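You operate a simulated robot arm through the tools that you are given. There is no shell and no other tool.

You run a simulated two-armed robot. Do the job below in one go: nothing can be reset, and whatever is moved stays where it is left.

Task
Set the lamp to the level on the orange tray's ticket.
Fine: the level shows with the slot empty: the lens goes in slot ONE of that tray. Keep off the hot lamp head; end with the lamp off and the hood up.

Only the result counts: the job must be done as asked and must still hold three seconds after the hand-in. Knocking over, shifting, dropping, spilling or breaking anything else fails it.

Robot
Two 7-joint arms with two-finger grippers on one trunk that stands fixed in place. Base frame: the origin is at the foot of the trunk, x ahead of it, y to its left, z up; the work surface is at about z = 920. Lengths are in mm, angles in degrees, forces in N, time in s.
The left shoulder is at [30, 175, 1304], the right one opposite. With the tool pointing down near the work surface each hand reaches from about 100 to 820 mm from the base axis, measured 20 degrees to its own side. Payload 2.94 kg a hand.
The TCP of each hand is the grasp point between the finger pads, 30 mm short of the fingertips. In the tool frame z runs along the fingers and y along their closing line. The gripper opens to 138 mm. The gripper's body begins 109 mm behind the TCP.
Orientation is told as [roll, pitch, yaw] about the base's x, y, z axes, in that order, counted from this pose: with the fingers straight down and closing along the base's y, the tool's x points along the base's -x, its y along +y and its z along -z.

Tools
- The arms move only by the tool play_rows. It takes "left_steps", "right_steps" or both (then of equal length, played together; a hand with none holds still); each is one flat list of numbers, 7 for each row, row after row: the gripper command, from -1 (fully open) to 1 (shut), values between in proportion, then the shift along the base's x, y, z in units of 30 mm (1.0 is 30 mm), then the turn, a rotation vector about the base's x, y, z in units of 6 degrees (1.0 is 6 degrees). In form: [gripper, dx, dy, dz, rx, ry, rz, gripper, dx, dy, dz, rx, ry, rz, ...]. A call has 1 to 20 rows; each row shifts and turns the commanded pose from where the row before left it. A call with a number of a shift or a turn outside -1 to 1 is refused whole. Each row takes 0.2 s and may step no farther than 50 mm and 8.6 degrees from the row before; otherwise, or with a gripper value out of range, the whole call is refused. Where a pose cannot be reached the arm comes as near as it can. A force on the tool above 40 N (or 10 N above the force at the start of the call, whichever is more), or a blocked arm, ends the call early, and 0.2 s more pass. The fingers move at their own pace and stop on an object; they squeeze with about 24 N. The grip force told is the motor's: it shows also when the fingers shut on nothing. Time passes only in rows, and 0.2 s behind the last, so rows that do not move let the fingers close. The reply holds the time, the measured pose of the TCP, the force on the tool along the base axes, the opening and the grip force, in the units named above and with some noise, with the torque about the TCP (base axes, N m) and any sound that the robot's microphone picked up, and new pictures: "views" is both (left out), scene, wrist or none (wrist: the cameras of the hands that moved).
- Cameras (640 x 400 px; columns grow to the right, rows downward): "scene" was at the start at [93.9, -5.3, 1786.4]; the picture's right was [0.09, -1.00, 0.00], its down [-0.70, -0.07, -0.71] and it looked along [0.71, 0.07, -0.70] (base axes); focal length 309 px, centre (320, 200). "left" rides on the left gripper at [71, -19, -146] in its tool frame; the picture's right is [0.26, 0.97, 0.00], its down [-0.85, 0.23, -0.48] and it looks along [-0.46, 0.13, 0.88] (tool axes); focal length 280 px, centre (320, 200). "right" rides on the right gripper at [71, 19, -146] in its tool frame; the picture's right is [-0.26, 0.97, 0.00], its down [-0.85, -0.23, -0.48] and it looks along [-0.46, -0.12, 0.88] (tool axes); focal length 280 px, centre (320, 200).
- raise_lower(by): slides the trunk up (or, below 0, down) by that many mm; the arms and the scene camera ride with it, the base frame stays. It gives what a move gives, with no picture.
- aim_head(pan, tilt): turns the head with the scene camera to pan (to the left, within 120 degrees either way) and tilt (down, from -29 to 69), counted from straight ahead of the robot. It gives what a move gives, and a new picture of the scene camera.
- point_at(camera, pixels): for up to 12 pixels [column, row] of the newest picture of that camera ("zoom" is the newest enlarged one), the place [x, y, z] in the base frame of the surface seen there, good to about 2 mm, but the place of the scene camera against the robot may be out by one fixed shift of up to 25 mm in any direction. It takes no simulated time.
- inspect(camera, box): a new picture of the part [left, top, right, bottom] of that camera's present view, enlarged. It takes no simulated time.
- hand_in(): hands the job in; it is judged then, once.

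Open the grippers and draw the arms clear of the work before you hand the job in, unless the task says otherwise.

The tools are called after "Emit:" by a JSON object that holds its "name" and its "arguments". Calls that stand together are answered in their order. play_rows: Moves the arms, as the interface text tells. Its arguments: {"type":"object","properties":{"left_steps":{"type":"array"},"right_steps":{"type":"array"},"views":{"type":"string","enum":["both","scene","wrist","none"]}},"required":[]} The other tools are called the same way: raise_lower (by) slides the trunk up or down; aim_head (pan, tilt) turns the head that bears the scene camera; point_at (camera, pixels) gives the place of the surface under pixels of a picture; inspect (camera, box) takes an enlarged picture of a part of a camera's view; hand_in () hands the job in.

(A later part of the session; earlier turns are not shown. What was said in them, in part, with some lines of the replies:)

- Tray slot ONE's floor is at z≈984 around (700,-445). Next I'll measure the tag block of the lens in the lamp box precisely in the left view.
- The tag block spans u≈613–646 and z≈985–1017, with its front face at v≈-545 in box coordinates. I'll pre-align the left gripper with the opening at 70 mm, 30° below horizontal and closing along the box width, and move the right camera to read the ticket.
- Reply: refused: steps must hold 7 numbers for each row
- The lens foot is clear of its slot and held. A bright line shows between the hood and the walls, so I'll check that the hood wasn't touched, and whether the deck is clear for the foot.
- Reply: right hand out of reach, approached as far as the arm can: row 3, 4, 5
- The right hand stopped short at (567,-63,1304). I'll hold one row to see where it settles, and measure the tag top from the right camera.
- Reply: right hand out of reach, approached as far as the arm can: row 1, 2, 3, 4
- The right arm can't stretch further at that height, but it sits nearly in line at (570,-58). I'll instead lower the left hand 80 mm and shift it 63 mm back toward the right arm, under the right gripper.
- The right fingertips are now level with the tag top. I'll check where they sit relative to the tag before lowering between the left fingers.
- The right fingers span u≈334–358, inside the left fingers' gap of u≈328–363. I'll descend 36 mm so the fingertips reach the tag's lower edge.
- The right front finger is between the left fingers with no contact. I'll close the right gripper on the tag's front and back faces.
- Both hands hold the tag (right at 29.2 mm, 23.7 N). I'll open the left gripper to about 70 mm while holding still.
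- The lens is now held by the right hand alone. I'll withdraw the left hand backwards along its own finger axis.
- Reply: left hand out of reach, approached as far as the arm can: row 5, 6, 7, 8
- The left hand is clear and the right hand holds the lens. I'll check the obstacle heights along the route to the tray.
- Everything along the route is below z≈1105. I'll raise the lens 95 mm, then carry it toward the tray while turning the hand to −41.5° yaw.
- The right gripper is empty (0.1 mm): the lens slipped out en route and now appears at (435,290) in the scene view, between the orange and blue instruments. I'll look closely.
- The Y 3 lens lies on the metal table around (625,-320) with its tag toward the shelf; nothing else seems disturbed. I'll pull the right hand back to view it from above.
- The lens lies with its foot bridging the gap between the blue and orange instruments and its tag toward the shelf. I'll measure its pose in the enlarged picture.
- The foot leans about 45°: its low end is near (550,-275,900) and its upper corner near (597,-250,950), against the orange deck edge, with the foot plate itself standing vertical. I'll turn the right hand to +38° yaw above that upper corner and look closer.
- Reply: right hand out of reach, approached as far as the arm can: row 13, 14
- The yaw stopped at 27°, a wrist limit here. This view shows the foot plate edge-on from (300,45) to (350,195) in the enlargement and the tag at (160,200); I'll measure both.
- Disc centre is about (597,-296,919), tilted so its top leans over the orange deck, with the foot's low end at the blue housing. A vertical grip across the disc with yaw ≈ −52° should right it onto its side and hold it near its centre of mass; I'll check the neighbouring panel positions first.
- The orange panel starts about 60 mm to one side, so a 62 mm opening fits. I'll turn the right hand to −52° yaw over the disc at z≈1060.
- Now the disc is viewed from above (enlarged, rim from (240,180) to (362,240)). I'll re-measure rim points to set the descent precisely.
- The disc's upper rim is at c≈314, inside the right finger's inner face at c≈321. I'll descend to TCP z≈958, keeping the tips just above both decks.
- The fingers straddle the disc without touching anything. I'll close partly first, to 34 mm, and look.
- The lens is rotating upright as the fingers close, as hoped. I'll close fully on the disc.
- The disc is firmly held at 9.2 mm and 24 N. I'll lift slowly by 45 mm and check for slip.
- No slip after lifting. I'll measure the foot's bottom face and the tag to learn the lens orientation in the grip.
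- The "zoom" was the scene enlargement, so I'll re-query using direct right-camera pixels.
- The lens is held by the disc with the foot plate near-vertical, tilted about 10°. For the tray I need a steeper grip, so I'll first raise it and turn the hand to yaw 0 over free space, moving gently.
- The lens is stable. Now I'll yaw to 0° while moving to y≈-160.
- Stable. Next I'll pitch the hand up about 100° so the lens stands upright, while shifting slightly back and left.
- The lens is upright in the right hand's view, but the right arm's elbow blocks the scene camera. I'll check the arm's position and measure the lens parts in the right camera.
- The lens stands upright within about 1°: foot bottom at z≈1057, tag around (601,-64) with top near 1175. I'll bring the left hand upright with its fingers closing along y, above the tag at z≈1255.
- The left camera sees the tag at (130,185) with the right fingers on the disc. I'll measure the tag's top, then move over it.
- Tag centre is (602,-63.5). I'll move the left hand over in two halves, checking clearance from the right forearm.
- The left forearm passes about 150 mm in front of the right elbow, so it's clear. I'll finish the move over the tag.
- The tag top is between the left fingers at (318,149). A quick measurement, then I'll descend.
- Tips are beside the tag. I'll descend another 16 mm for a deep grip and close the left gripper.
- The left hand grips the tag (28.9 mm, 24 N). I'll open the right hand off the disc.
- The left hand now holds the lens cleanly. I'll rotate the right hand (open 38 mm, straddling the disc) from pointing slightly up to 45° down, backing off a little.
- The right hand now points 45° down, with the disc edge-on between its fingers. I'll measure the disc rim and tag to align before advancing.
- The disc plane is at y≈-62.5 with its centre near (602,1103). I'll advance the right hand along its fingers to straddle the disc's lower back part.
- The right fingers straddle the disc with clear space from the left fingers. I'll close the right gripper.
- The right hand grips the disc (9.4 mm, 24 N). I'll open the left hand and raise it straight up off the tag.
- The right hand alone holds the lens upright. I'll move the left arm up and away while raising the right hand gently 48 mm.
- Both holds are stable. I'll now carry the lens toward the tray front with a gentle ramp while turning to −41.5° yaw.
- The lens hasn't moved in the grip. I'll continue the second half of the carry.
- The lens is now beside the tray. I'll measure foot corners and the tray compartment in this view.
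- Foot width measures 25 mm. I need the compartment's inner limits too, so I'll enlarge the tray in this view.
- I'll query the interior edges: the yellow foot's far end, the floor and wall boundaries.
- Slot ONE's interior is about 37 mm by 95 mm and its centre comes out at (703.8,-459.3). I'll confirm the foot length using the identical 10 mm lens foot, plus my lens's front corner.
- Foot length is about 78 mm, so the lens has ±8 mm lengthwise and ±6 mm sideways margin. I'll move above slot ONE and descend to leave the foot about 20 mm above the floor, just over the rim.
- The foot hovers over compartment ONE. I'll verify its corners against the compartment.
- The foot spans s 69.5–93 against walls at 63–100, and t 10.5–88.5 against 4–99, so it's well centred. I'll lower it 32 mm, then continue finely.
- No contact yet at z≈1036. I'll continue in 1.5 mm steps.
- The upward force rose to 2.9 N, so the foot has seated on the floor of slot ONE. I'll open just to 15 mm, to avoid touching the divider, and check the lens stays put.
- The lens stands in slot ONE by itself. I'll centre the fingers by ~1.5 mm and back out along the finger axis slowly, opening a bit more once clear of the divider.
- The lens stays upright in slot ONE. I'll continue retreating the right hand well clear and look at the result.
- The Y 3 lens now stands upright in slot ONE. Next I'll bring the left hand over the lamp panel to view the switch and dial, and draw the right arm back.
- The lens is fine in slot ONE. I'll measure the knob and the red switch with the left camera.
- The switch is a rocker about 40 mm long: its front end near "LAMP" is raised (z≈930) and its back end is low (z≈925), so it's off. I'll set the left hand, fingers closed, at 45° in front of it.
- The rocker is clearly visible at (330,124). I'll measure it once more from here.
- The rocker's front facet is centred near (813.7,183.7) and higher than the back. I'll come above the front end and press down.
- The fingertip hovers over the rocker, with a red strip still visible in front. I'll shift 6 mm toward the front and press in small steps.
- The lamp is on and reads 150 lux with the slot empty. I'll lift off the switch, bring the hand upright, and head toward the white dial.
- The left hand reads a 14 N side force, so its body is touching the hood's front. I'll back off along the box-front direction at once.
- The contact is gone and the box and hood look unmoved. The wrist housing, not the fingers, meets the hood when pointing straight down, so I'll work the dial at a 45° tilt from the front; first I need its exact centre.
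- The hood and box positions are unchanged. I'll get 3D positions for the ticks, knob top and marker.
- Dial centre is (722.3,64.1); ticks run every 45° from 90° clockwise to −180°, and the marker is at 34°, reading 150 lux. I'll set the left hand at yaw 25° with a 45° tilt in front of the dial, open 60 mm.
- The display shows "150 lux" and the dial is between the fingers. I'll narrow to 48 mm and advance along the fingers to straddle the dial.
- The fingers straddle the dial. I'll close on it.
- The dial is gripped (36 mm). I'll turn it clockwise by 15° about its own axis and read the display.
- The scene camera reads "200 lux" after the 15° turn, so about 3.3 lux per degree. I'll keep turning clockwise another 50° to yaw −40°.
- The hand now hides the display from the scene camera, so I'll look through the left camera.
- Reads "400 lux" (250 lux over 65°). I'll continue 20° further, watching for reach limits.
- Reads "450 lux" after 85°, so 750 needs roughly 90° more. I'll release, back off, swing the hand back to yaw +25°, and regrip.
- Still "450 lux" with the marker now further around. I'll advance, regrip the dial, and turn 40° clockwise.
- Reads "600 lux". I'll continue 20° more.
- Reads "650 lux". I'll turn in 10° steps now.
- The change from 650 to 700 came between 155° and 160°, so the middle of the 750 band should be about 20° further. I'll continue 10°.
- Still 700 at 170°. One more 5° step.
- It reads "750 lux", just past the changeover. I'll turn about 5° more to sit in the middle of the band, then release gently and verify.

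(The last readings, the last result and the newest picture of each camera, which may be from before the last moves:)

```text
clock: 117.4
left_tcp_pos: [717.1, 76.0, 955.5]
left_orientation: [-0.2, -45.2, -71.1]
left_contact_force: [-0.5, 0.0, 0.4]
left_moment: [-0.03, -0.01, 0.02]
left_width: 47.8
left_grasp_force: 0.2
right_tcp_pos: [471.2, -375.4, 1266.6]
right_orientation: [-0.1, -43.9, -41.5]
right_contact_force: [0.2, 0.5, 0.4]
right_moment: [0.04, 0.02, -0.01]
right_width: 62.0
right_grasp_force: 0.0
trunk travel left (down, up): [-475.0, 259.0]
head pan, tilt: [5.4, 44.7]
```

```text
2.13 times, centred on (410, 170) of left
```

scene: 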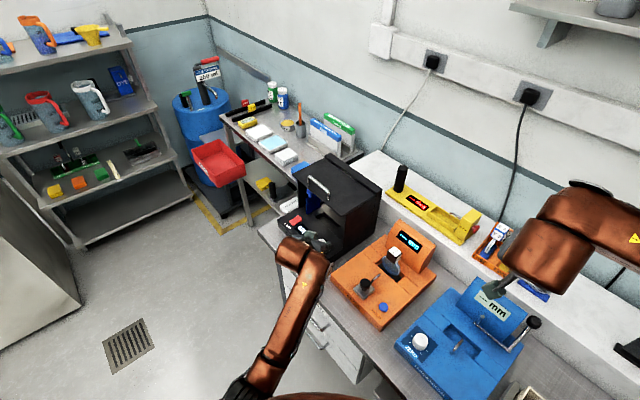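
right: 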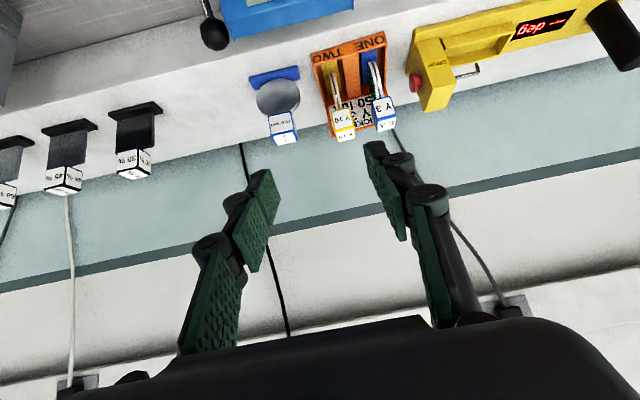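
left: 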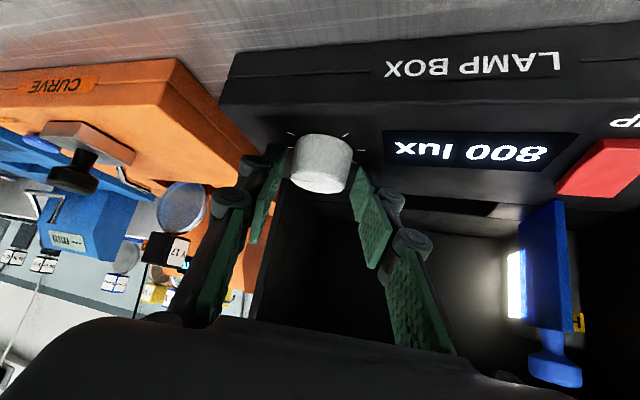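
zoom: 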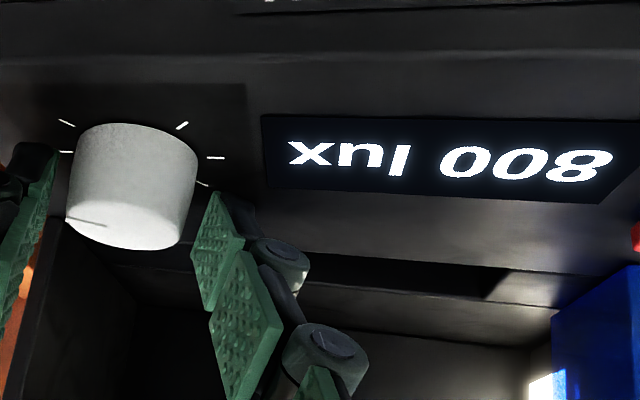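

On release it jumped to "800 lux", so it overshot one step. I'll regrip, and check the reading before turning back.

Emit:
{"name": "play_rows", "arguments": {"left_steps": [0.5, 0, 0, 0, 0, 0, 0, 0.7, 0, 0, 0, 0, 0, 0, 1, 0, 0, 0, 0, 0, 0, 1, 0, 0, 0, 0, 0, 0], "views": "wrist"}}

Emit:
{"name": "inspect", "arguments": {"camera": "left", "box": [260, 100, 560, 240]}}

Emit:
{"name": "play_rows", "arguments": {"left_steps": [1, -0.034, -0.0163, 0, 0, 0, 0.833, 1, -0.0323, -0.0193, 0, 0, 0, 0.833], "views": "wrist"}}

Emit:
{"name": "inspect", "arguments": {"camera": "left", "box": [260, 100, 560, 240]}}

```text
clock: 118.4
left_tcp_pos: [715.1, 78.2, 954.2]
left_orientation: [-0.2, -45.1, -71.0]
left_contact_force: [-6.2, -0.1, -0.8]
left_moment: [0.36, 0.13, -0.09]
left_width: 36.3
left_grasp_force: 45.5
right_tcp_pos: [471.2, -374.4, 1266.4]
right_orientation: [0.0, -43.9, -41.4]
right_contact_force: [-0.6, 0.9, -0.2]
right_moment: [-0.02, -0.01, 0.0]
right_width: 62.0
right_grasp_force: 0.1
trunk travel left (down, up): [-475.0, 259.0]
head pan, tilt: [5.4, 44.7]
```

left: 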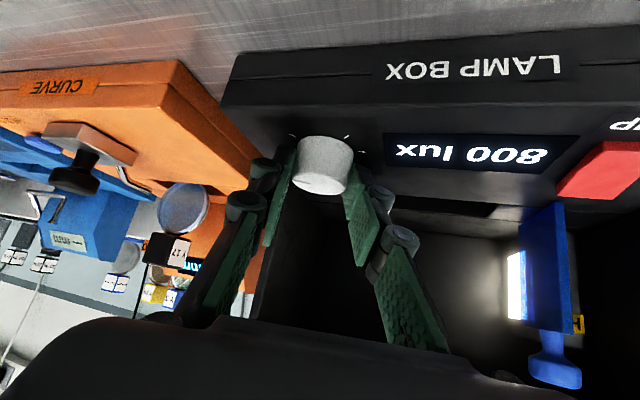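

```text
2.13 times, centred on (410, 170) of left
```

zoom: 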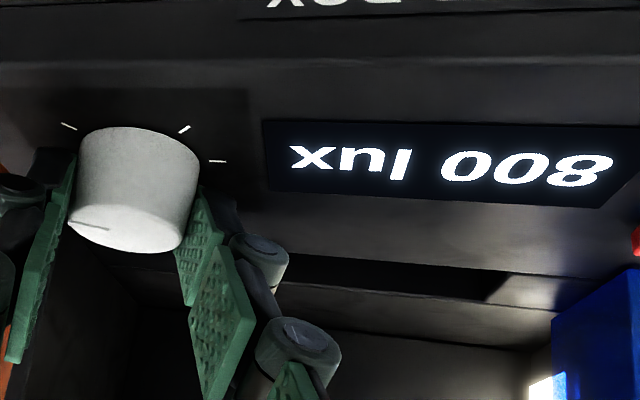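

```text
clock: 119.0
left_tcp_pos: [714.8, 76.2, 954.3]
left_orientation: [-0.2, -45.1, -61.0]
left_contact_force: [-8.7, -0.6, -1.7]
left_moment: [-0.01, -0.05, -0.15]
left_width: 36.0
left_grasp_force: 45.1
right_tcp_pos: [471.5, -375.7, 1266.7]
right_orientation: [0.0, -44.0, -41.5]
right_contact_force: [0.2, 1.2, -0.9]
right_moment: [0.0, -0.04, 0.0]
right_width: 61.9
right_grasp_force: 0.0
trunk travel left (down, up): [-475.0, 259.0]
head pan, tilt: [5.4, 44.7]
```

left: 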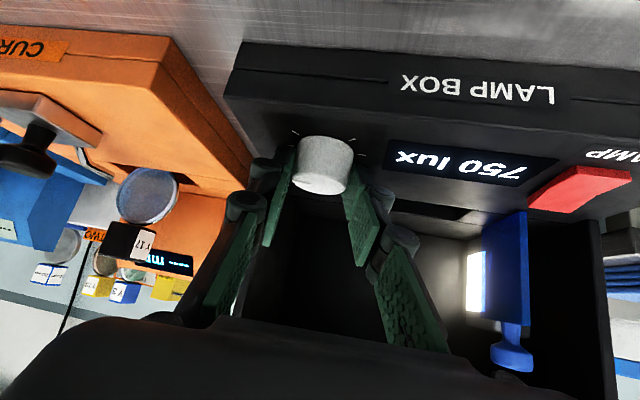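

```text
2.13 times, centred on (410, 170) of left
```

zoom: 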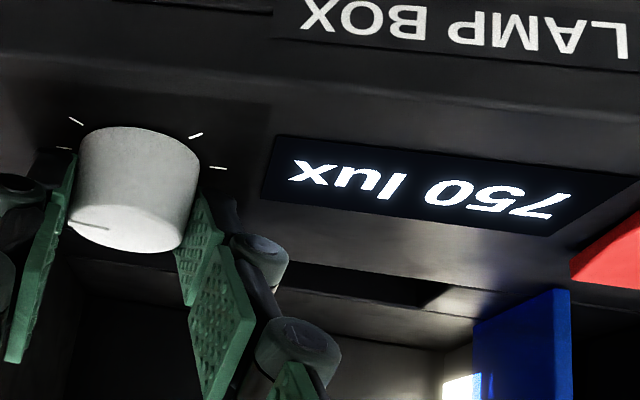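

It reads "750 lux" again after turning back 10°. I'll release gently and verify it holds.

Emit:
{"name": "play_rows", "arguments": {"left_steps": [0.6, 0, 0, 0, 0, 0, 0, 0.304, 0, 0, 0, 0, 0, 0, 0.304, 0, 0, 0, 0, 0, 0], "views": "wrist"}}

Emit:
{"name": "inspect", "arguments": {"camera": "left", "box": [260, 100, 560, 240]}}

```text
clock: 119.8
left_tcp_pos: [715.5, 76.4, 955.8]
left_orientation: [-0.2, -45.2, -61.0]
left_contact_force: [-0.8, -0.2, 0.9]
left_moment: [0.05, -0.01, -0.01]
left_width: 47.8
left_grasp_force: 0.1
right_tcp_pos: [472.2, -374.5, 1266.1]
right_orientation: [0.1, -43.9, -41.4]
right_contact_force: [0.0, 0.2, -0.7]
right_moment: [-0.02, 0.03, -0.03]
right_width: 62.0
right_grasp_force: 0.1
trunk travel left (down, up): [-475.0, 259.0]
head pan, tilt: [5.4, 44.7]
```

left: 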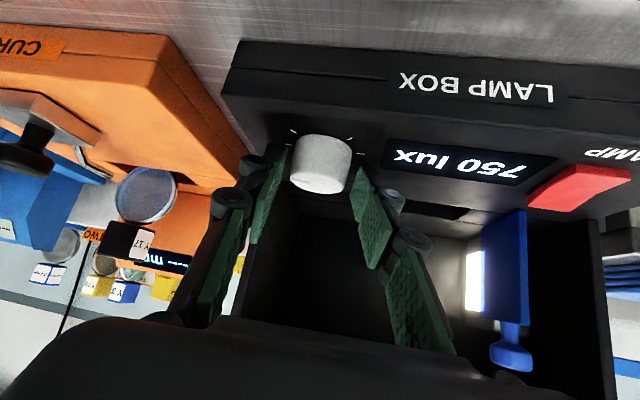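

```text
2.13 times, centred on (410, 170) of left
```

zoom: 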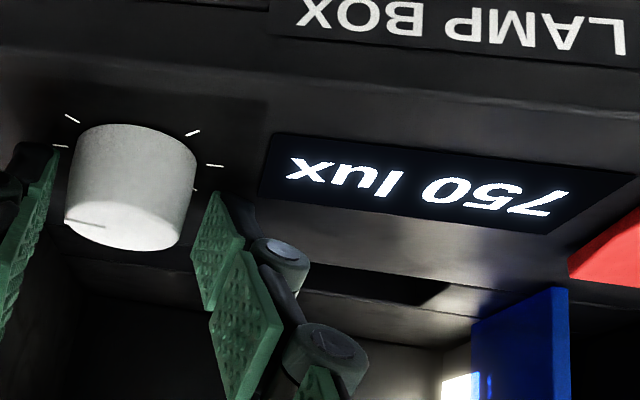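

It holds "750 lux" with the dial released. I'll back the hand away along its fingers and confirm from the scene camera.

Emit:
{"name": "play_rows", "arguments": {"left_steps": [0.304, -0.17, 0.31, 0.35, 0, 0, 0, 0.304, -0.34, 0.62, 0.7, 0, 0, 0, 0.304, -0.34, 0.62, 0.7, 0, 0, 0, 0.304, -0.34, 0.62, 0.7, 0, 0, 0], "views": "both"}}

Emit:
{"name": "inspect", "arguments": {"camera": "scene", "box": [270, 200, 350, 260]}}

Emit:
{"name": "inspect", "arguments": {"camera": "left", "box": [220, 40, 480, 220]}}

```text
clock: 120.8
left_tcp_pos: [678.7, 141.1, 1027.1]
left_orientation: [-0.3, -45.2, -61.0]
left_contact_force: [-0.1, 0.2, 0.5]
left_moment: [0.02, -0.04, -0.03]
left_width: 48.0
left_grasp_force: 0.0
right_tcp_pos: [471.3, -374.5, 1266.0]
right_orientation: [-0.1, -43.9, -41.4]
right_contact_force: [-0.3, 0.7, 1.0]
right_moment: [-0.05, -0.03, 0.01]
right_width: 62.1
right_grasp_force: 0.2
trunk travel left (down, up): [-475.0, 259.0]
head pan, tilt: [5.4, 44.7]
```

scene: 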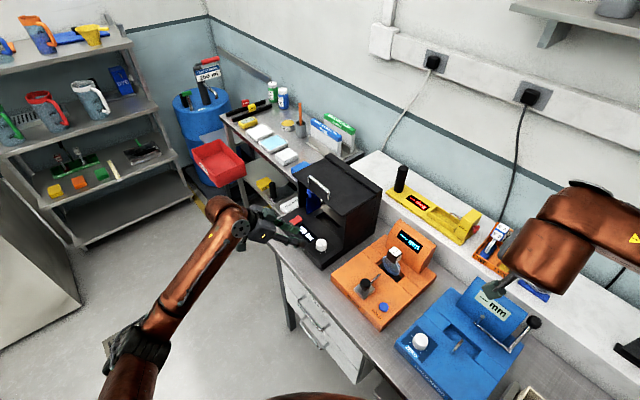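
left: 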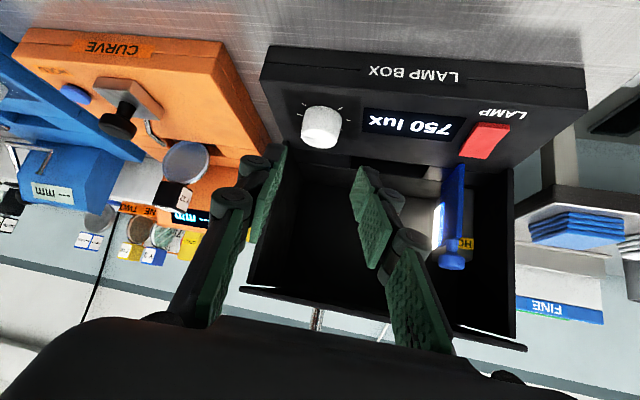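

```text
6.67 times, centred on (310, 230) of scene
```

zoom: 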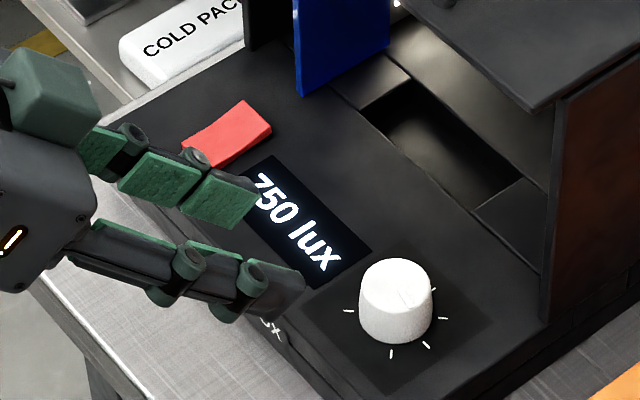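

```text
2.22 times, centred on (350, 130) of left
```

zoom: 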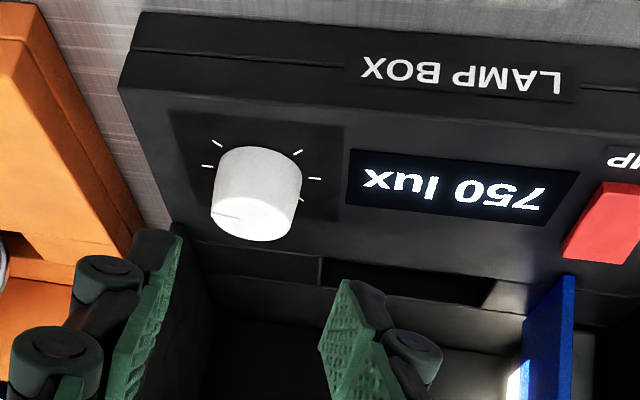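

Level 750 lux is set. Now to switch the lamp off: I'll close the fingers, turn to −45° and hover above the rocker's back end.

Emit:
{"name": "play_rows", "arguments": {"left_steps": [1, 0.5, 0.15, 0, 0, 0, 0.9, 1, 0.77, 0.222, 0, 0, 0, 0.9, 1, 0.77, 0.222, -0.1, 0, 0, 0.9, 1, 0.77, 0.222, -0.2, 0, 0, 0, 1, 0.77, 0.222, -0.3, 0, 0, 0, 1, 0.77, 0.222, -0.4, 0, 0, 0, 1, 0.27, 0.07, -0.233, 0, 0, 0], "views": "both"}}

Emit:
{"name": "inspect", "arguments": {"camera": "left", "box": [220, 60, 440, 240]}}

```text
clock: 122.4
left_tcp_pos: [818.4, 182.2, 990.9]
left_orientation: [-0.3, -45.0, -44.7]
left_contact_force: [-0.4, -0.1, -0.3]
left_moment: [0.01, -0.02, 0.0]
left_width: 0.0
left_grasp_force: 23.8
right_tcp_pos: [471.3, -374.3, 1266.1]
right_orientation: [0.0, -43.9, -41.4]
right_contact_force: [0.6, 0.1, 0.1]
right_moment: [0.01, -0.01, -0.01]
right_width: 62.2
right_grasp_force: 0.2
trunk travel left (down, up): [-475.0, 259.0]
head pan, tilt: [5.4, 44.7]
```

scene: 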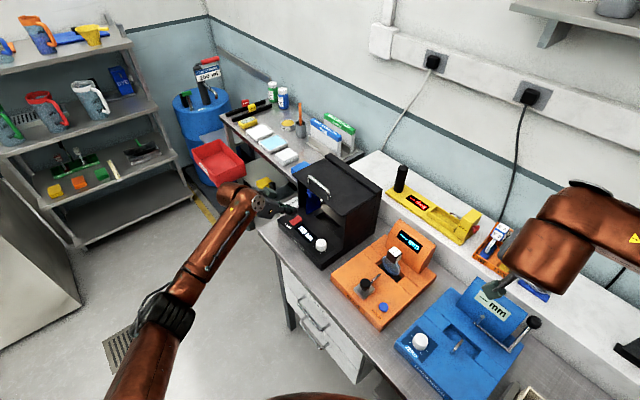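
left: 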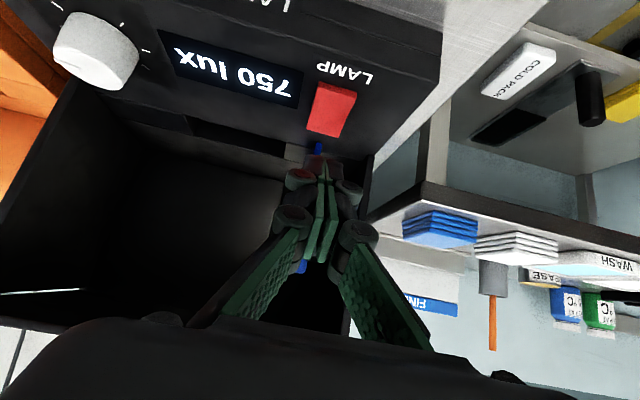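

```text
2.22 times, centred on (330, 150) of left
```

zoom: 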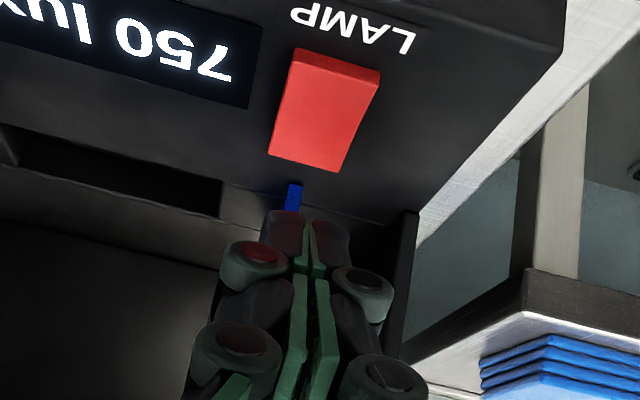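

I'll check the rocker's facet heights from this view.

Emit:
{"name": "point_at", "arguments": {"camera": "zoom", "pixels": [[300, 60], [370, 80], [335, 70], [325, 110], [310, 155], [278, 150], [340, 165], [350, 130], [300, 130]]}}

```text
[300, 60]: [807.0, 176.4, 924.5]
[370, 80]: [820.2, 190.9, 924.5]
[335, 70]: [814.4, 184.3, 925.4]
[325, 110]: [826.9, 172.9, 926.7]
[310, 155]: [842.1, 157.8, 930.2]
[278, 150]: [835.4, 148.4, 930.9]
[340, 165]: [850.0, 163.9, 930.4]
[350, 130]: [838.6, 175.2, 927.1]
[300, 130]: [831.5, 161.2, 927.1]
```

The back end is now raised (z≈930.5). I'll move over it and press down in steps.

Emit:
{"name": "play_rows", "arguments": {"left_steps": [1, 0.19, -0.223, -0.4, 0, 0, 0, 1, 0.19, -0.223, -0.4, 0, 0, 0, 1, 0, 0, -0.15, 0, 0, 0, 1, 0, 0, -0.15, 0, 0, 0, 1, 0, 0, -0.1, 0, 0, 0], "views": "wrist"}}

Emit:
{"name": "inspect", "arguments": {"camera": "left", "box": [160, 60, 440, 240]}}

```text
clock: 123.6
left_tcp_pos: [831.1, 168.3, 955.8]
left_orientation: [-0.1, -45.2, -44.8]
left_contact_force: [1.0, -0.7, 2.0]
left_moment: [-0.04, -0.05, -0.03]
left_width: 6.2
left_grasp_force: 28.5
right_tcp_pos: [472.4, -373.8, 1265.8]
right_orientation: [0.0, -43.9, -41.5]
right_contact_force: [-0.4, 0.6, 0.2]
right_moment: [0.0, 0.01, 0.03]
right_width: 62.2
right_grasp_force: 0.0
trunk travel left (down, up): [-475.0, 259.0]
head pan, tilt: [5.4, 44.7]
```

left: 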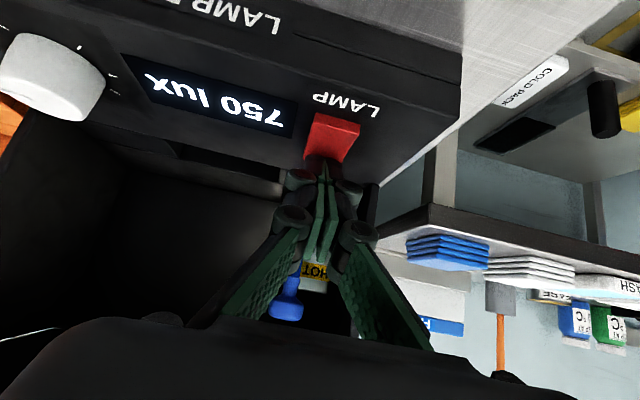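

```text
2.22 times, centred on (300, 150) of left
```

zoom: 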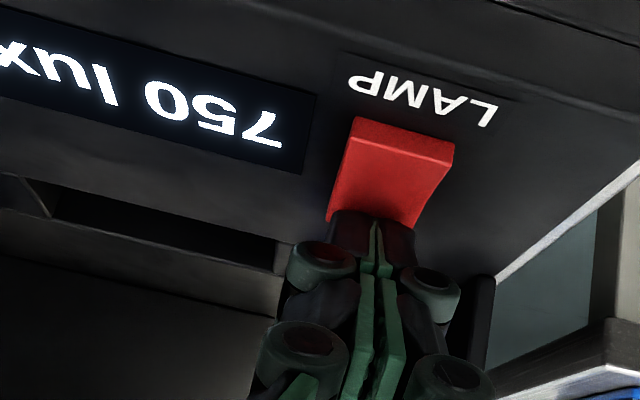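

There's light contact (2 N), with the lamp still on. I'll press 6 mm further.

Emit:
{"name": "play_rows", "arguments": {"left_steps": [1, 0, 0, -0.1, 0, 0, 0, 1, 0, 0, -0.1, 0, 0, 0], "views": "wrist"}}

Emit:
{"name": "inspect", "arguments": {"camera": "left", "box": [160, 60, 440, 240]}}

```text
clock: 124.2
left_tcp_pos: [829.3, 168.1, 954.4]
left_orientation: [0.1, -45.4, -45.1]
left_contact_force: [-1.9, 3.0, 16.1]
left_moment: [-0.05, -0.06, -0.04]
left_width: 6.1
left_grasp_force: 28.5
right_tcp_pos: [469.3, -375.5, 1267.6]
right_orientation: [0.1, -44.1, -41.5]
right_contact_force: [0.5, -0.3, 0.4]
right_moment: [-0.02, 0.02, 0.01]
right_width: 62.2
right_grasp_force: 0.1
trunk travel left (down, up): [-475.0, 259.0]
head pan, tilt: [5.4, 44.7]
```

left: 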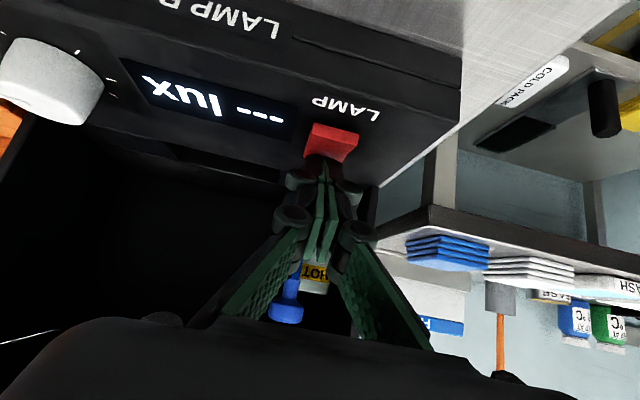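

```text
2.22 times, centred on (300, 150) of left
```

zoom: 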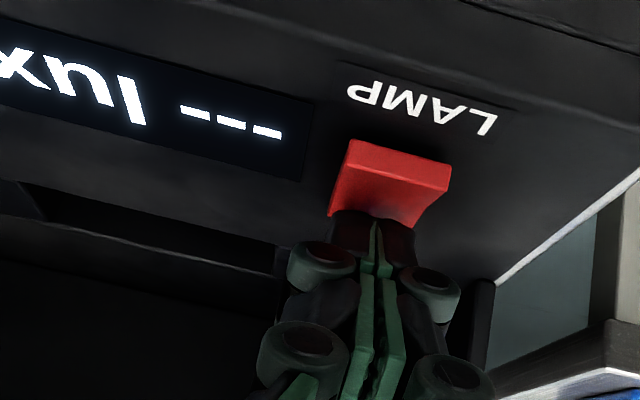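

The lamp is off ("--- lux"). Next is the hood: I'll lift off the switch, level the closed fingers, and stop in front of the hood's front edge just below it.

Emit:
{"name": "play_rows", "arguments": {"left_steps": [1, -0.1, 0.1, 0.5, 0, 0, 0, 1, -0.5, 0.5, 0.7, 0, 0, 0, 1, -0.223, -0.237, 0.36, -0.665, -0.665, 0, 1, -0.223, -0.237, 0.36, -0.665, -0.665, 0, 1, -0.223, -0.237, 0.36, -0.665, -0.665, 0, 1, -0.223, -0.237, 0.36, -0.665, -0.665, 0, 1, -0.223, -0.237, 0.36, -0.665, -0.665, 0, 1, -0.223, -0.237, 0.36, -0.665, -0.665, 0, 1, -0.223, -0.237, 0.36, -0.665, -0.665, 0, 1, -0.223, -0.237, 0.36, -0.665, -0.665, 0], "views": "both"}}

Emit:
{"name": "inspect", "arguments": {"camera": "scene", "box": [250, 140, 400, 270]}}

```text
clock: 126.4
left_tcp_pos: [757.8, 128.4, 1073.3]
left_orientation: [-160.8, -89.6, 115.8]
left_contact_force: [0.3, -0.5, 0.3]
left_moment: [-0.01, -0.03, 0.06]
left_width: 0.1
left_grasp_force: 28.8
right_tcp_pos: [471.6, -375.1, 1265.6]
right_orientation: [0.1, -43.8, -41.3]
right_contact_force: [0.0, 0.3, 0.5]
right_moment: [0.02, -0.02, 0.0]
right_width: 62.3
right_grasp_force: 0.1
trunk travel left (down, up): [-475.0, 259.0]
head pan, tilt: [5.4, 44.7]
```

scene: 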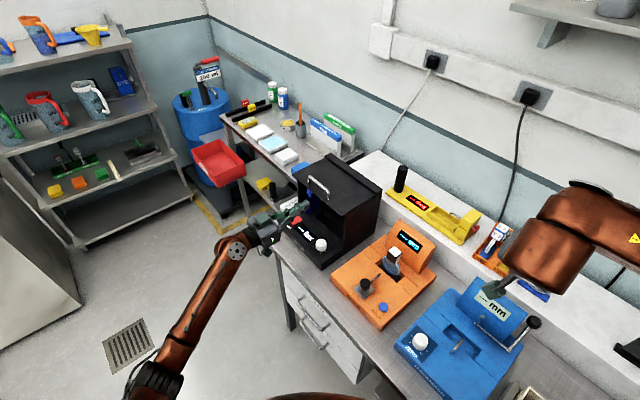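
left: 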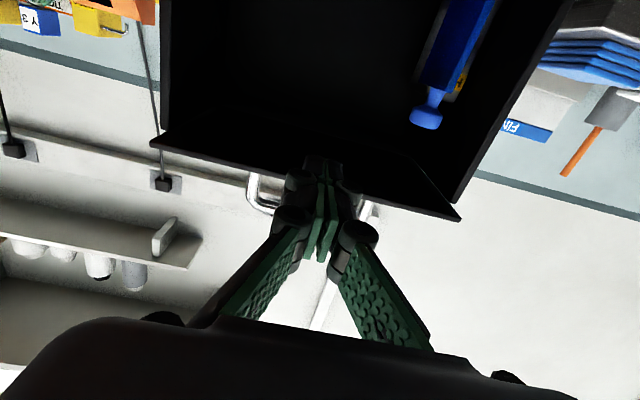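

```text
3.08 times, centred on (325, 205) of scene
```

zoom: 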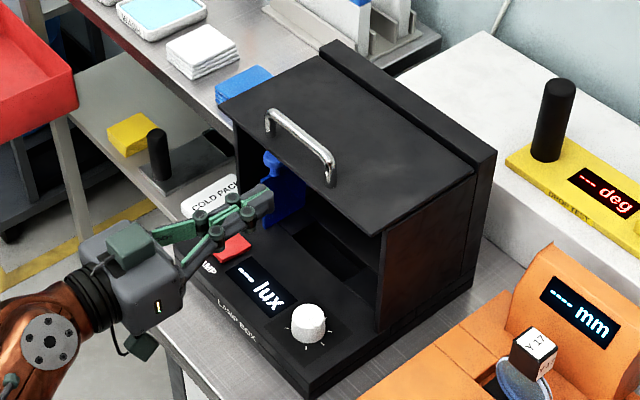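

The fingers are level in front of the hood edge. I'll measure the hood underside and edge from the left camera.

Emit:
{"name": "point_at", "arguments": {"camera": "left", "pixels": [[230, 135], [230, 150], [240, 160], [390, 170], [400, 185], [410, 200], [420, 205], [250, 120], [400, 150], [445, 212], [165, 146], [260, 185]]}}

```text
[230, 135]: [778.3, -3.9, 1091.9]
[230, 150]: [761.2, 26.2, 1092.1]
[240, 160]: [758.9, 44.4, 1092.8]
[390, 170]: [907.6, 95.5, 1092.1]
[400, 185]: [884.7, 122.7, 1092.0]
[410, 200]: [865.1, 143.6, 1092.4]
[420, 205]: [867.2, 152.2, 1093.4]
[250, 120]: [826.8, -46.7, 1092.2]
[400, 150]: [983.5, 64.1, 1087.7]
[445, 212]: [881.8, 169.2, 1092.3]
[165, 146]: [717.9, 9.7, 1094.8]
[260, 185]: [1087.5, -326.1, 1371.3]
```

The underside is at z≈1092. I'll slide the closed fingers 45 mm under the edge and lift gently to about 20°.

Emit:
{"name": "play_rows", "arguments": {"left_steps": [1, 0.53, -0.53, 0, 0, 0, 0, 1, 0.53, -0.53, 0, 0, 0, 0, 1, 0, 0, 0.25, 0, 0, 0, 1, 0.02, -0.02, 0.36, 0, 0, 0, 1, 0.04, -0.04, 0.36, 0, 0, 0, 1, 0.09, -0.09, 0.36, 0, 0, 0, 1, 0.09, -0.09, 0.34, 0, 0, 0], "views": "both"}}

Emit:
{"name": "inspect", "arguments": {"camera": "scene", "box": [250, 140, 400, 270]}}

```text
clock: 128.0
left_tcp_pos: [797.7, 89.4, 1121.9]
left_orientation: [-156.7, -89.6, 111.9]
left_contact_force: [-0.8, 1.5, -2.3]
left_moment: [0.02, 0.02, 0.0]
left_width: 6.1
left_grasp_force: 28.9
right_tcp_pos: [472.1, -373.4, 1266.5]
right_orientation: [-0.2, -43.9, -41.3]
right_contact_force: [0.3, 0.2, 0.7]
right_moment: [0.01, 0.01, -0.01]
right_width: 62.2
right_grasp_force: 0.0
trunk travel left (down, up): [-475.0, 259.0]
head pan, tilt: [5.4, 44.7]
```

scene: 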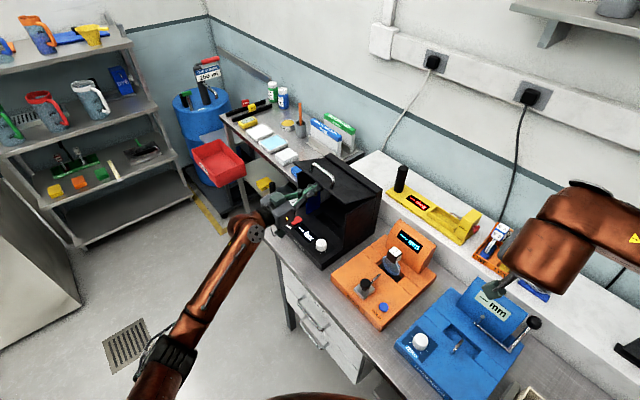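
left: 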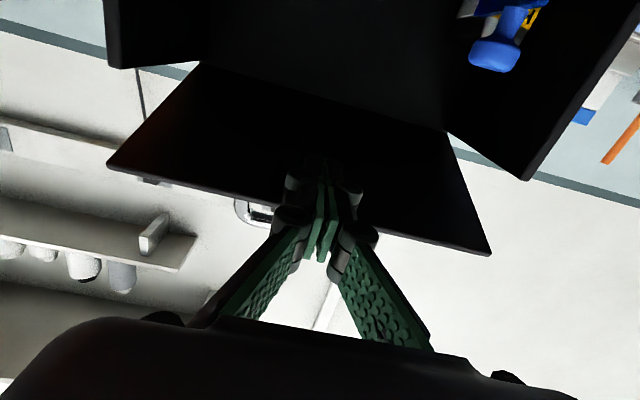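

```text
3.08 times, centred on (325, 205) of scene
```

zoom: 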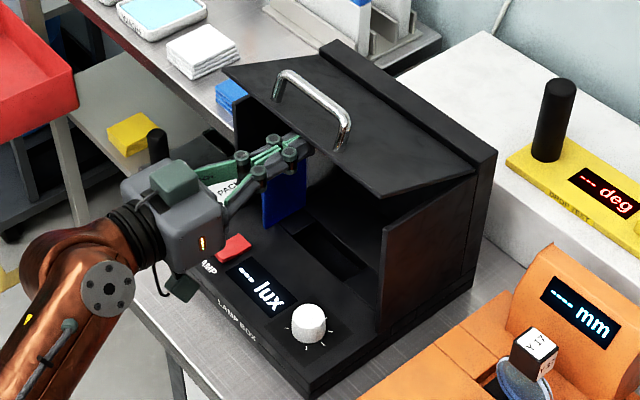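

The hood swings up about its rear hinge with little force. I'll continue along the arc to about 60°.

Emit:
{"name": "play_rows", "arguments": {"left_steps": [1, 0.283, -0.283, 0.633, 0, 0, 0, 1, 0.354, -0.354, 0.467, 0, 0, 0, 1, 0.377, -0.377, 0.367, 0, 0, 0, 1, 0.424, -0.424, 0.267, 0, 0, 0], "views": "both"}}

Emit:
{"name": "inspect", "arguments": {"camera": "scene", "box": [250, 140, 400, 270]}}

```text
clock: 129.0
left_tcp_pos: [840.0, 47.2, 1173.2]
left_orientation: [-148.6, -89.6, 103.6]
left_contact_force: [1.1, 0.8, -0.6]
left_moment: [-0.03, 0.0, -0.02]
left_width: 5.8
left_grasp_force: 28.4
right_tcp_pos: [472.1, -375.0, 1266.1]
right_orientation: [-0.1, -43.9, -41.4]
right_contact_force: [0.8, -0.2, 0.1]
right_moment: [-0.02, 0.0, -0.02]
right_width: 62.2
right_grasp_force: 0.0
trunk travel left (down, up): [-475.0, 259.0]
head pan, tilt: [5.4, 44.7]
```

scene: 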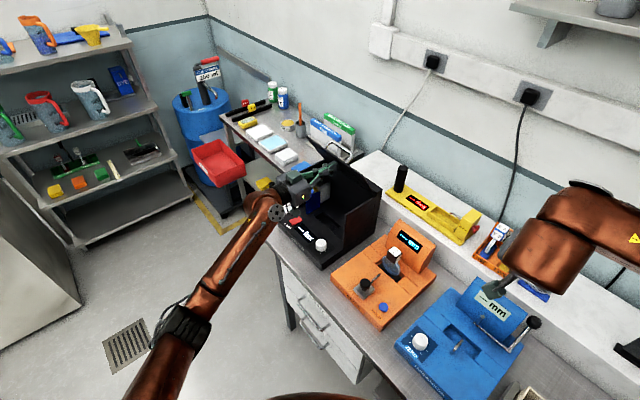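
left: 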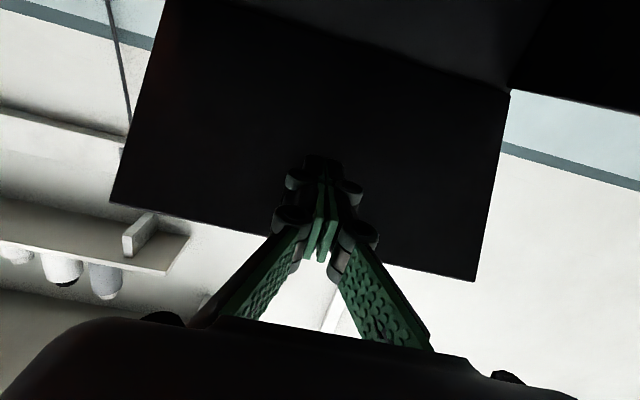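

```text
3.08 times, centred on (325, 205) of scene
```

zoom: 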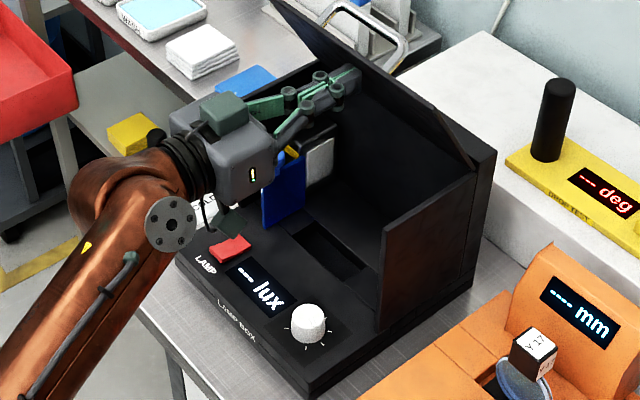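

The hood is at about 60° with no strain. I'll push on to about 85–90°.

Emit:
{"name": "play_rows", "arguments": {"left_steps": [1, 0.424, -0.424, 0.14, 0, 0, 0, 1, 0.424, -0.424, 0.02, 0, 0, 0, 1, 0.3, -0.3, 0, 0, 0, 0], "views": "both"}}

Emit:
{"name": "inspect", "arguments": {"camera": "scene", "box": [250, 120, 400, 250]}}

```text
clock: 129.8
left_tcp_pos: [872.5, 14.2, 1178.8]
left_orientation: [-166.8, -89.6, 122.0]
left_contact_force: [-10.3, 6.1, 1.6]
left_moment: [-0.07, -0.17, -0.14]
left_width: 6.1
left_grasp_force: 27.9
right_tcp_pos: [471.0, -373.5, 1267.9]
right_orientation: [0.0, -44.1, -41.5]
right_contact_force: [0.5, 0.5, 0.0]
right_moment: [0.04, 0.0, -0.01]
right_width: 62.1
right_grasp_force: 0.1
trunk travel left (down, up): [-475.0, 259.0]
head pan, tilt: [5.4, 44.7]
```

scene: 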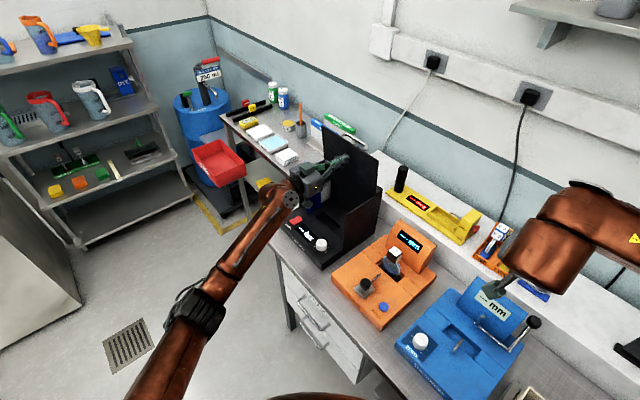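
left: 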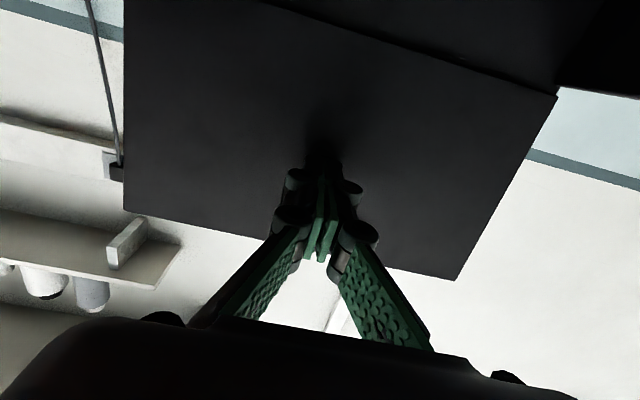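

```text
3.08 times, centred on (325, 185) of scene
```

zoom: 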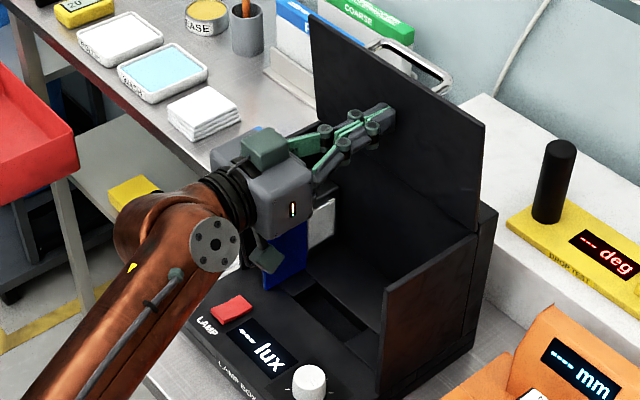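

The hood is upright and 12 N of resistance indicates its stop. I'll measure the plate, then back off slowly to see whether it stays.

Emit:
{"name": "point_at", "arguments": {"camera": "left", "pixels": [[200, 60], [220, 180], [400, 120], [430, 230], [160, 190], [150, 50]]}}

Emit:
{"name": "play_rows", "arguments": {"left_steps": [1, -0.1, 0.1, 0, 0, 0, 0, 1, -0.2, 0.2, 0, 0, 0, 0, 1, -0.2, 0.2, 0, 0, 0, 0], "views": "both"}}

Emit:
{"name": "inspect", "arguments": {"camera": "scene", "box": [250, 120, 400, 250]}}

```text
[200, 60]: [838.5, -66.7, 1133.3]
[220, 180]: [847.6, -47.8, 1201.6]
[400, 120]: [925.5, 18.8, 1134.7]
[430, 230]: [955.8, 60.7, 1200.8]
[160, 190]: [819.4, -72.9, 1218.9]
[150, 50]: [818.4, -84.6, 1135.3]
```

```text
clock: 130.6
left_tcp_pos: [860.1, 27.6, 1179.0]
left_orientation: [-144.4, -89.7, 99.4]
left_contact_force: [0.8, -0.4, 0.1]
left_moment: [0.02, 0.01, -0.02]
left_width: 0.0
left_grasp_force: 28.2
right_tcp_pos: [471.9, -375.1, 1267.0]
right_orientation: [0.0, -43.9, -41.3]
right_contact_force: [-0.7, -0.6, 0.5]
right_moment: [-0.02, 0.02, 0.01]
right_width: 62.1
right_grasp_force: 0.0
trunk travel left (down, up): [-475.0, 259.0]
head pan, tilt: [5.4, 44.7]
```

scene: 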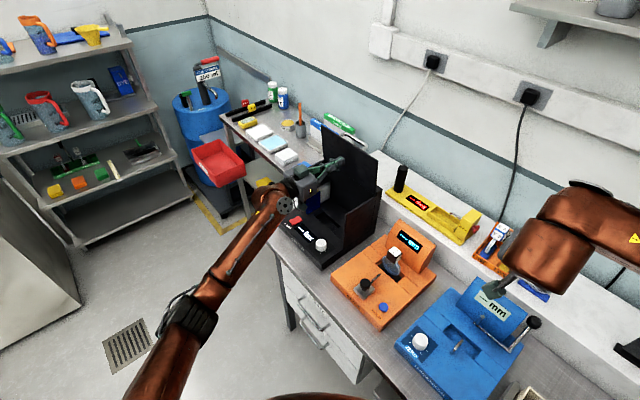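
left: 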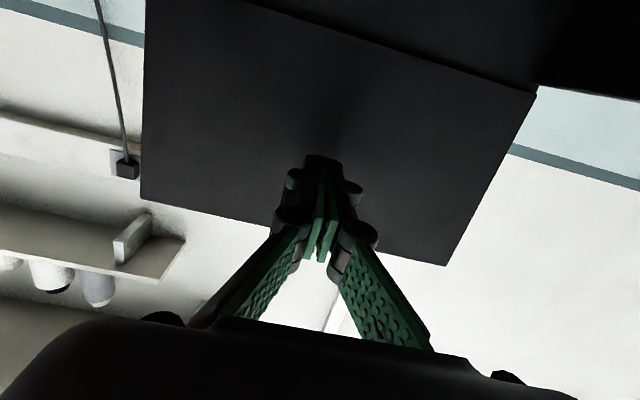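

```text
3.08 times, centred on (325, 185) of scene
```

zoom: 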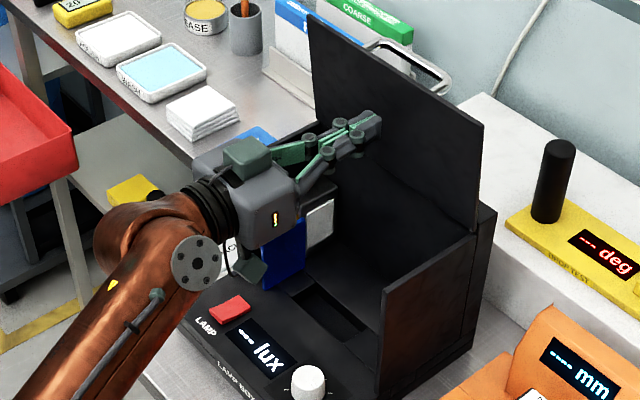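

The fingers have backed off 15 mm. I'll check whether the hood stayed or followed.

Emit:
{"name": "point_at", "arguments": {"camera": "left", "pixels": [[200, 60], [220, 170], [400, 120], [430, 220], [160, 180], [320, 140]]}}

Emit:
{"name": "play_rows", "arguments": {"left_steps": [1, -0.4, 0.4, 0, 0, 0, 0, 1, -0.4, 0.4, 0, 0, 0, 0], "views": "both"}}

Emit:
{"name": "inspect", "arguments": {"camera": "scene", "box": [250, 120, 400, 250]}}

Emit:
{"name": "point_at", "arguments": {"camera": "left", "pixels": [[200, 60], [220, 160], [400, 110], [430, 200]]}}

```text
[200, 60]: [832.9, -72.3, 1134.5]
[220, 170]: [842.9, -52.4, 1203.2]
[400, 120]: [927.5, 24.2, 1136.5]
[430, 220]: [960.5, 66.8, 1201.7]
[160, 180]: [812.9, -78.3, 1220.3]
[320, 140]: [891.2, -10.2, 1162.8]
```

```text
clock: 131.2
left_tcp_pos: [835.6, 53.3, 1178.6]
left_orientation: [-158.6, -89.7, 113.6]
left_contact_force: [-0.5, -0.5, 0.3]
left_moment: [0.03, 0.02, -0.02]
left_width: 0.0
left_grasp_force: 28.5
right_tcp_pos: [471.9, -373.8, 1266.3]
right_orientation: [0.0, -43.9, -41.4]
right_contact_force: [0.1, -0.8, -0.3]
right_moment: [0.01, -0.02, 0.02]
right_width: 62.1
right_grasp_force: 0.0
trunk travel left (down, up): [-475.0, 259.0]
head pan, tilt: [5.4, 44.7]
```

scene: 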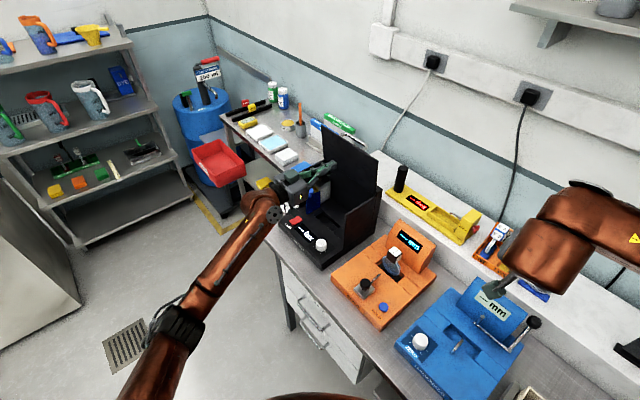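
left: 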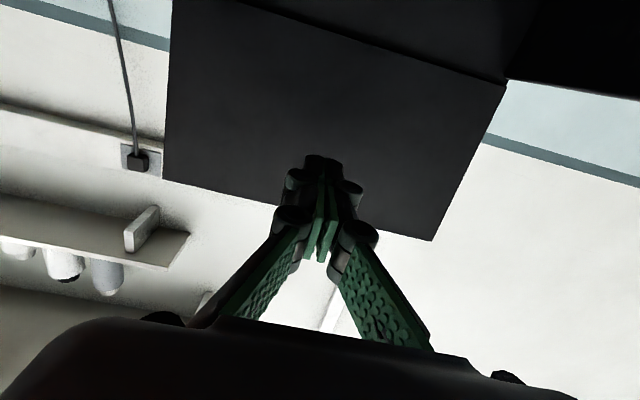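

```text
3.08 times, centred on (325, 185) of scene
```

zoom: 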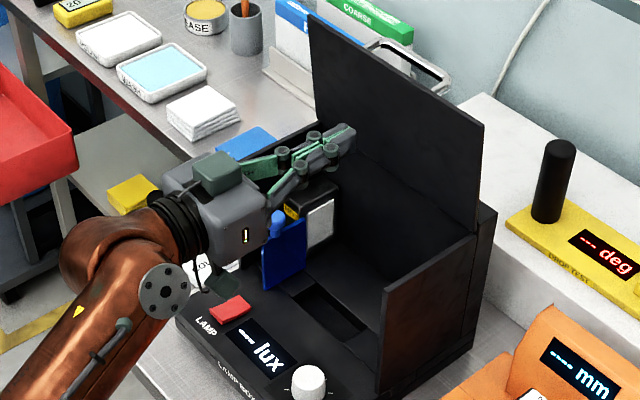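

```text
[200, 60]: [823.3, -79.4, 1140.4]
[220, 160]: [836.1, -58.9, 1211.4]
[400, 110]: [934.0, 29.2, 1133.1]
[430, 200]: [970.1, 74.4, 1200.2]
```

The hood stays up by itself (plate at about 84°). I'll withdraw the left hand well away, opening its gripper once clear, and open the right gripper as well.

Emit:
{"name": "play_rows", "arguments": {"left_steps": [1, -0.7, 0.7, 0, 0, 0, 0, 1, -0.7, 0.7, 0, 0, 0, 0, 1, -0.7, 0.7, 0, 0, 0, 0, 1, -0.7, 0.7, 0, 0, 0, 0, 1, -0.7, 0.7, 0, 0, 0, 0, 0, -0.6, 0.6, 0.5, 0, 0, 0, -0.5, -0.5, 0.6, 0.7, 0, 0, 0, -1, -0.5, 0.6, 0.7, 0.5, 0.5, 0, -1, -0.5, 0.5, 0.7, 0.7, 0.7, 0, -1, -0.5, 0.3, 0.7, 0.7, 0.7, 0, -1, -0.3, 0.2, 0.5, 0.7, 0.7, 0, -1, 0, 0, 0.3, 0.7, 0.7, 0], "right_steps": [0, 0, 0, 0.2, 0, 0, 0, -0.3, 0, 0, 0.2, 0, 0, 0, -0.6, 0, 0, 0.2, 0, 0, 0, -1, 0, 0, 0.2, 0, 0, 0, -1, 0, 0, 0.2, 0, 0, 0, -1, 0, 0, 0.2, 0, 0, 0, -1, -0.1, 0, 0.2, 0, 0, 0, -1, -0.1, 0, 0.2, 0, 0, 0, -1, -0.1, 0, 0, 0, 0, 0, -1, -0.1, 0, 0, 0, 0, 0, -1, 0, 0, 0, 0, 0, 0, -1, 0, 0, 0, 0, 0, 0], "views": "both"}}

Emit:
{"name": "inspect", "arguments": {"camera": "scene", "box": [250, 120, 400, 270]}}

Emit:
{"name": "inspect", "arguments": {"camera": "right", "box": [240, 0, 480, 160]}}

```text
clock: 133.8
left_tcp_pos: [644.2, 240.5, 1300.5]
left_orientation: [-0.3, -62.1, -44.7]
left_contact_force: [-0.1, 0.2, -0.4]
left_moment: [0.0, -0.01, -0.03]
left_width: 137.3
left_grasp_force: 0.1
right_tcp_pos: [459.8, -373.9, 1314.6]
right_orientation: [0.1, -43.8, -41.4]
right_contact_force: [-1.1, 0.1, -0.5]
right_moment: [0.02, -0.01, 0.01]
right_width: 137.9
right_grasp_force: 0.0
trunk travel left (down, up): [-475.0, 259.0]
head pan, tilt: [5.4, 44.7]
```

scene: 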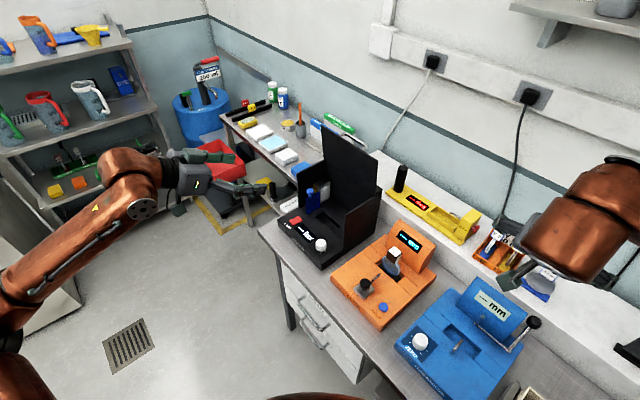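
right: 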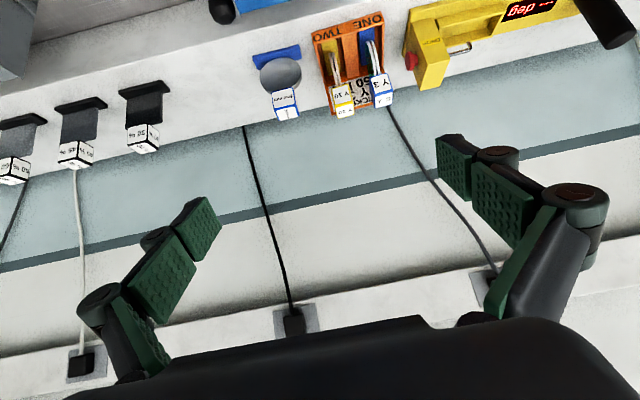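
left: 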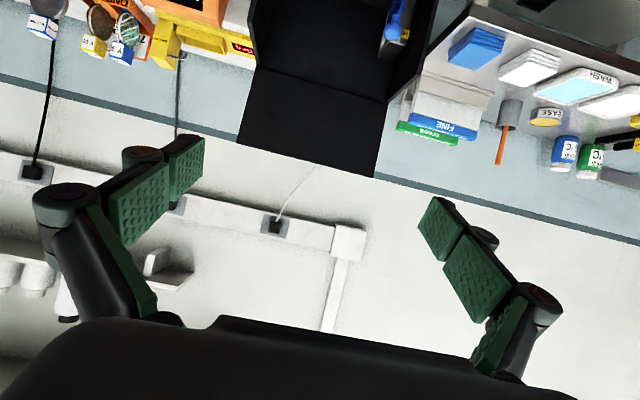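

```text
2.67 times, centred on (325, 195) of scene
```

zoom: 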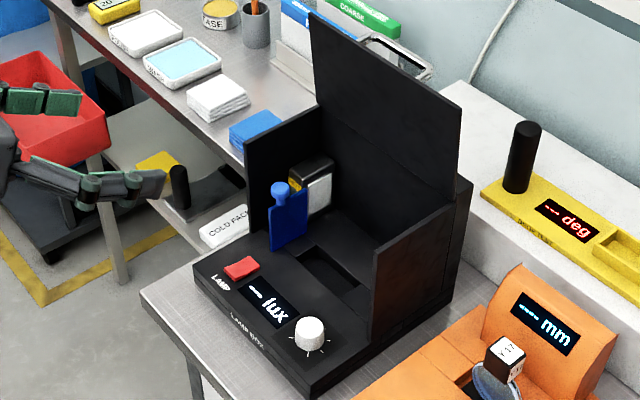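

```text
2.50 times, centred on (360, 80) of right
```

zoom: 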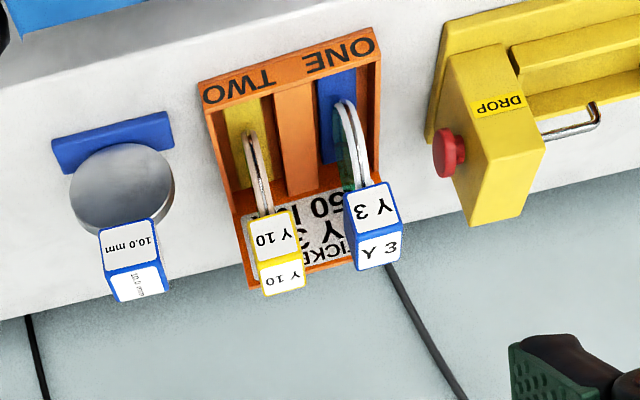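

The lens is upright in slot ONE, the lamp is off ("--- lux") with its dial set at 750, the hood stands up, and both open hands are clear with no contact forces. I'm handing the job in.

Emit:
{"name": "hand_in", "arguments": {}}

```text
The job is handed in.
```

I set the lamp to 750 lux as the orange tray's ticket says, and handed the job in. One thing went wrong on the way: I dropped the Y 3 lens once.

- **Level:** the ticket reads "Y 3, 750 lux". The display showed 750 lux with the slot empty and the dial released. I then switched the lamp off.
- **Lens:** the Y 3 lens stands upright in slot ONE of the orange tray.
- **Lamp and hood:** the display shows "--- lux", and the raised hood stayed up on its own after I let go.
- **Arms:** both grippers are open and clear of the work.

**The drop:** the lens slipped from the right hand while I carried it to the tray. It fell onto the metal table between the orange and blue instruments. I picked it up again and saw no cracks, and neither instrument looked disturbed.

**Hood contact:** the left wrist pressed against the hood at about 14 N while I was moving to the dial. I backed off, and measured points on the hood had not moved.

The fingers stayed off the hot lamp head throughout.
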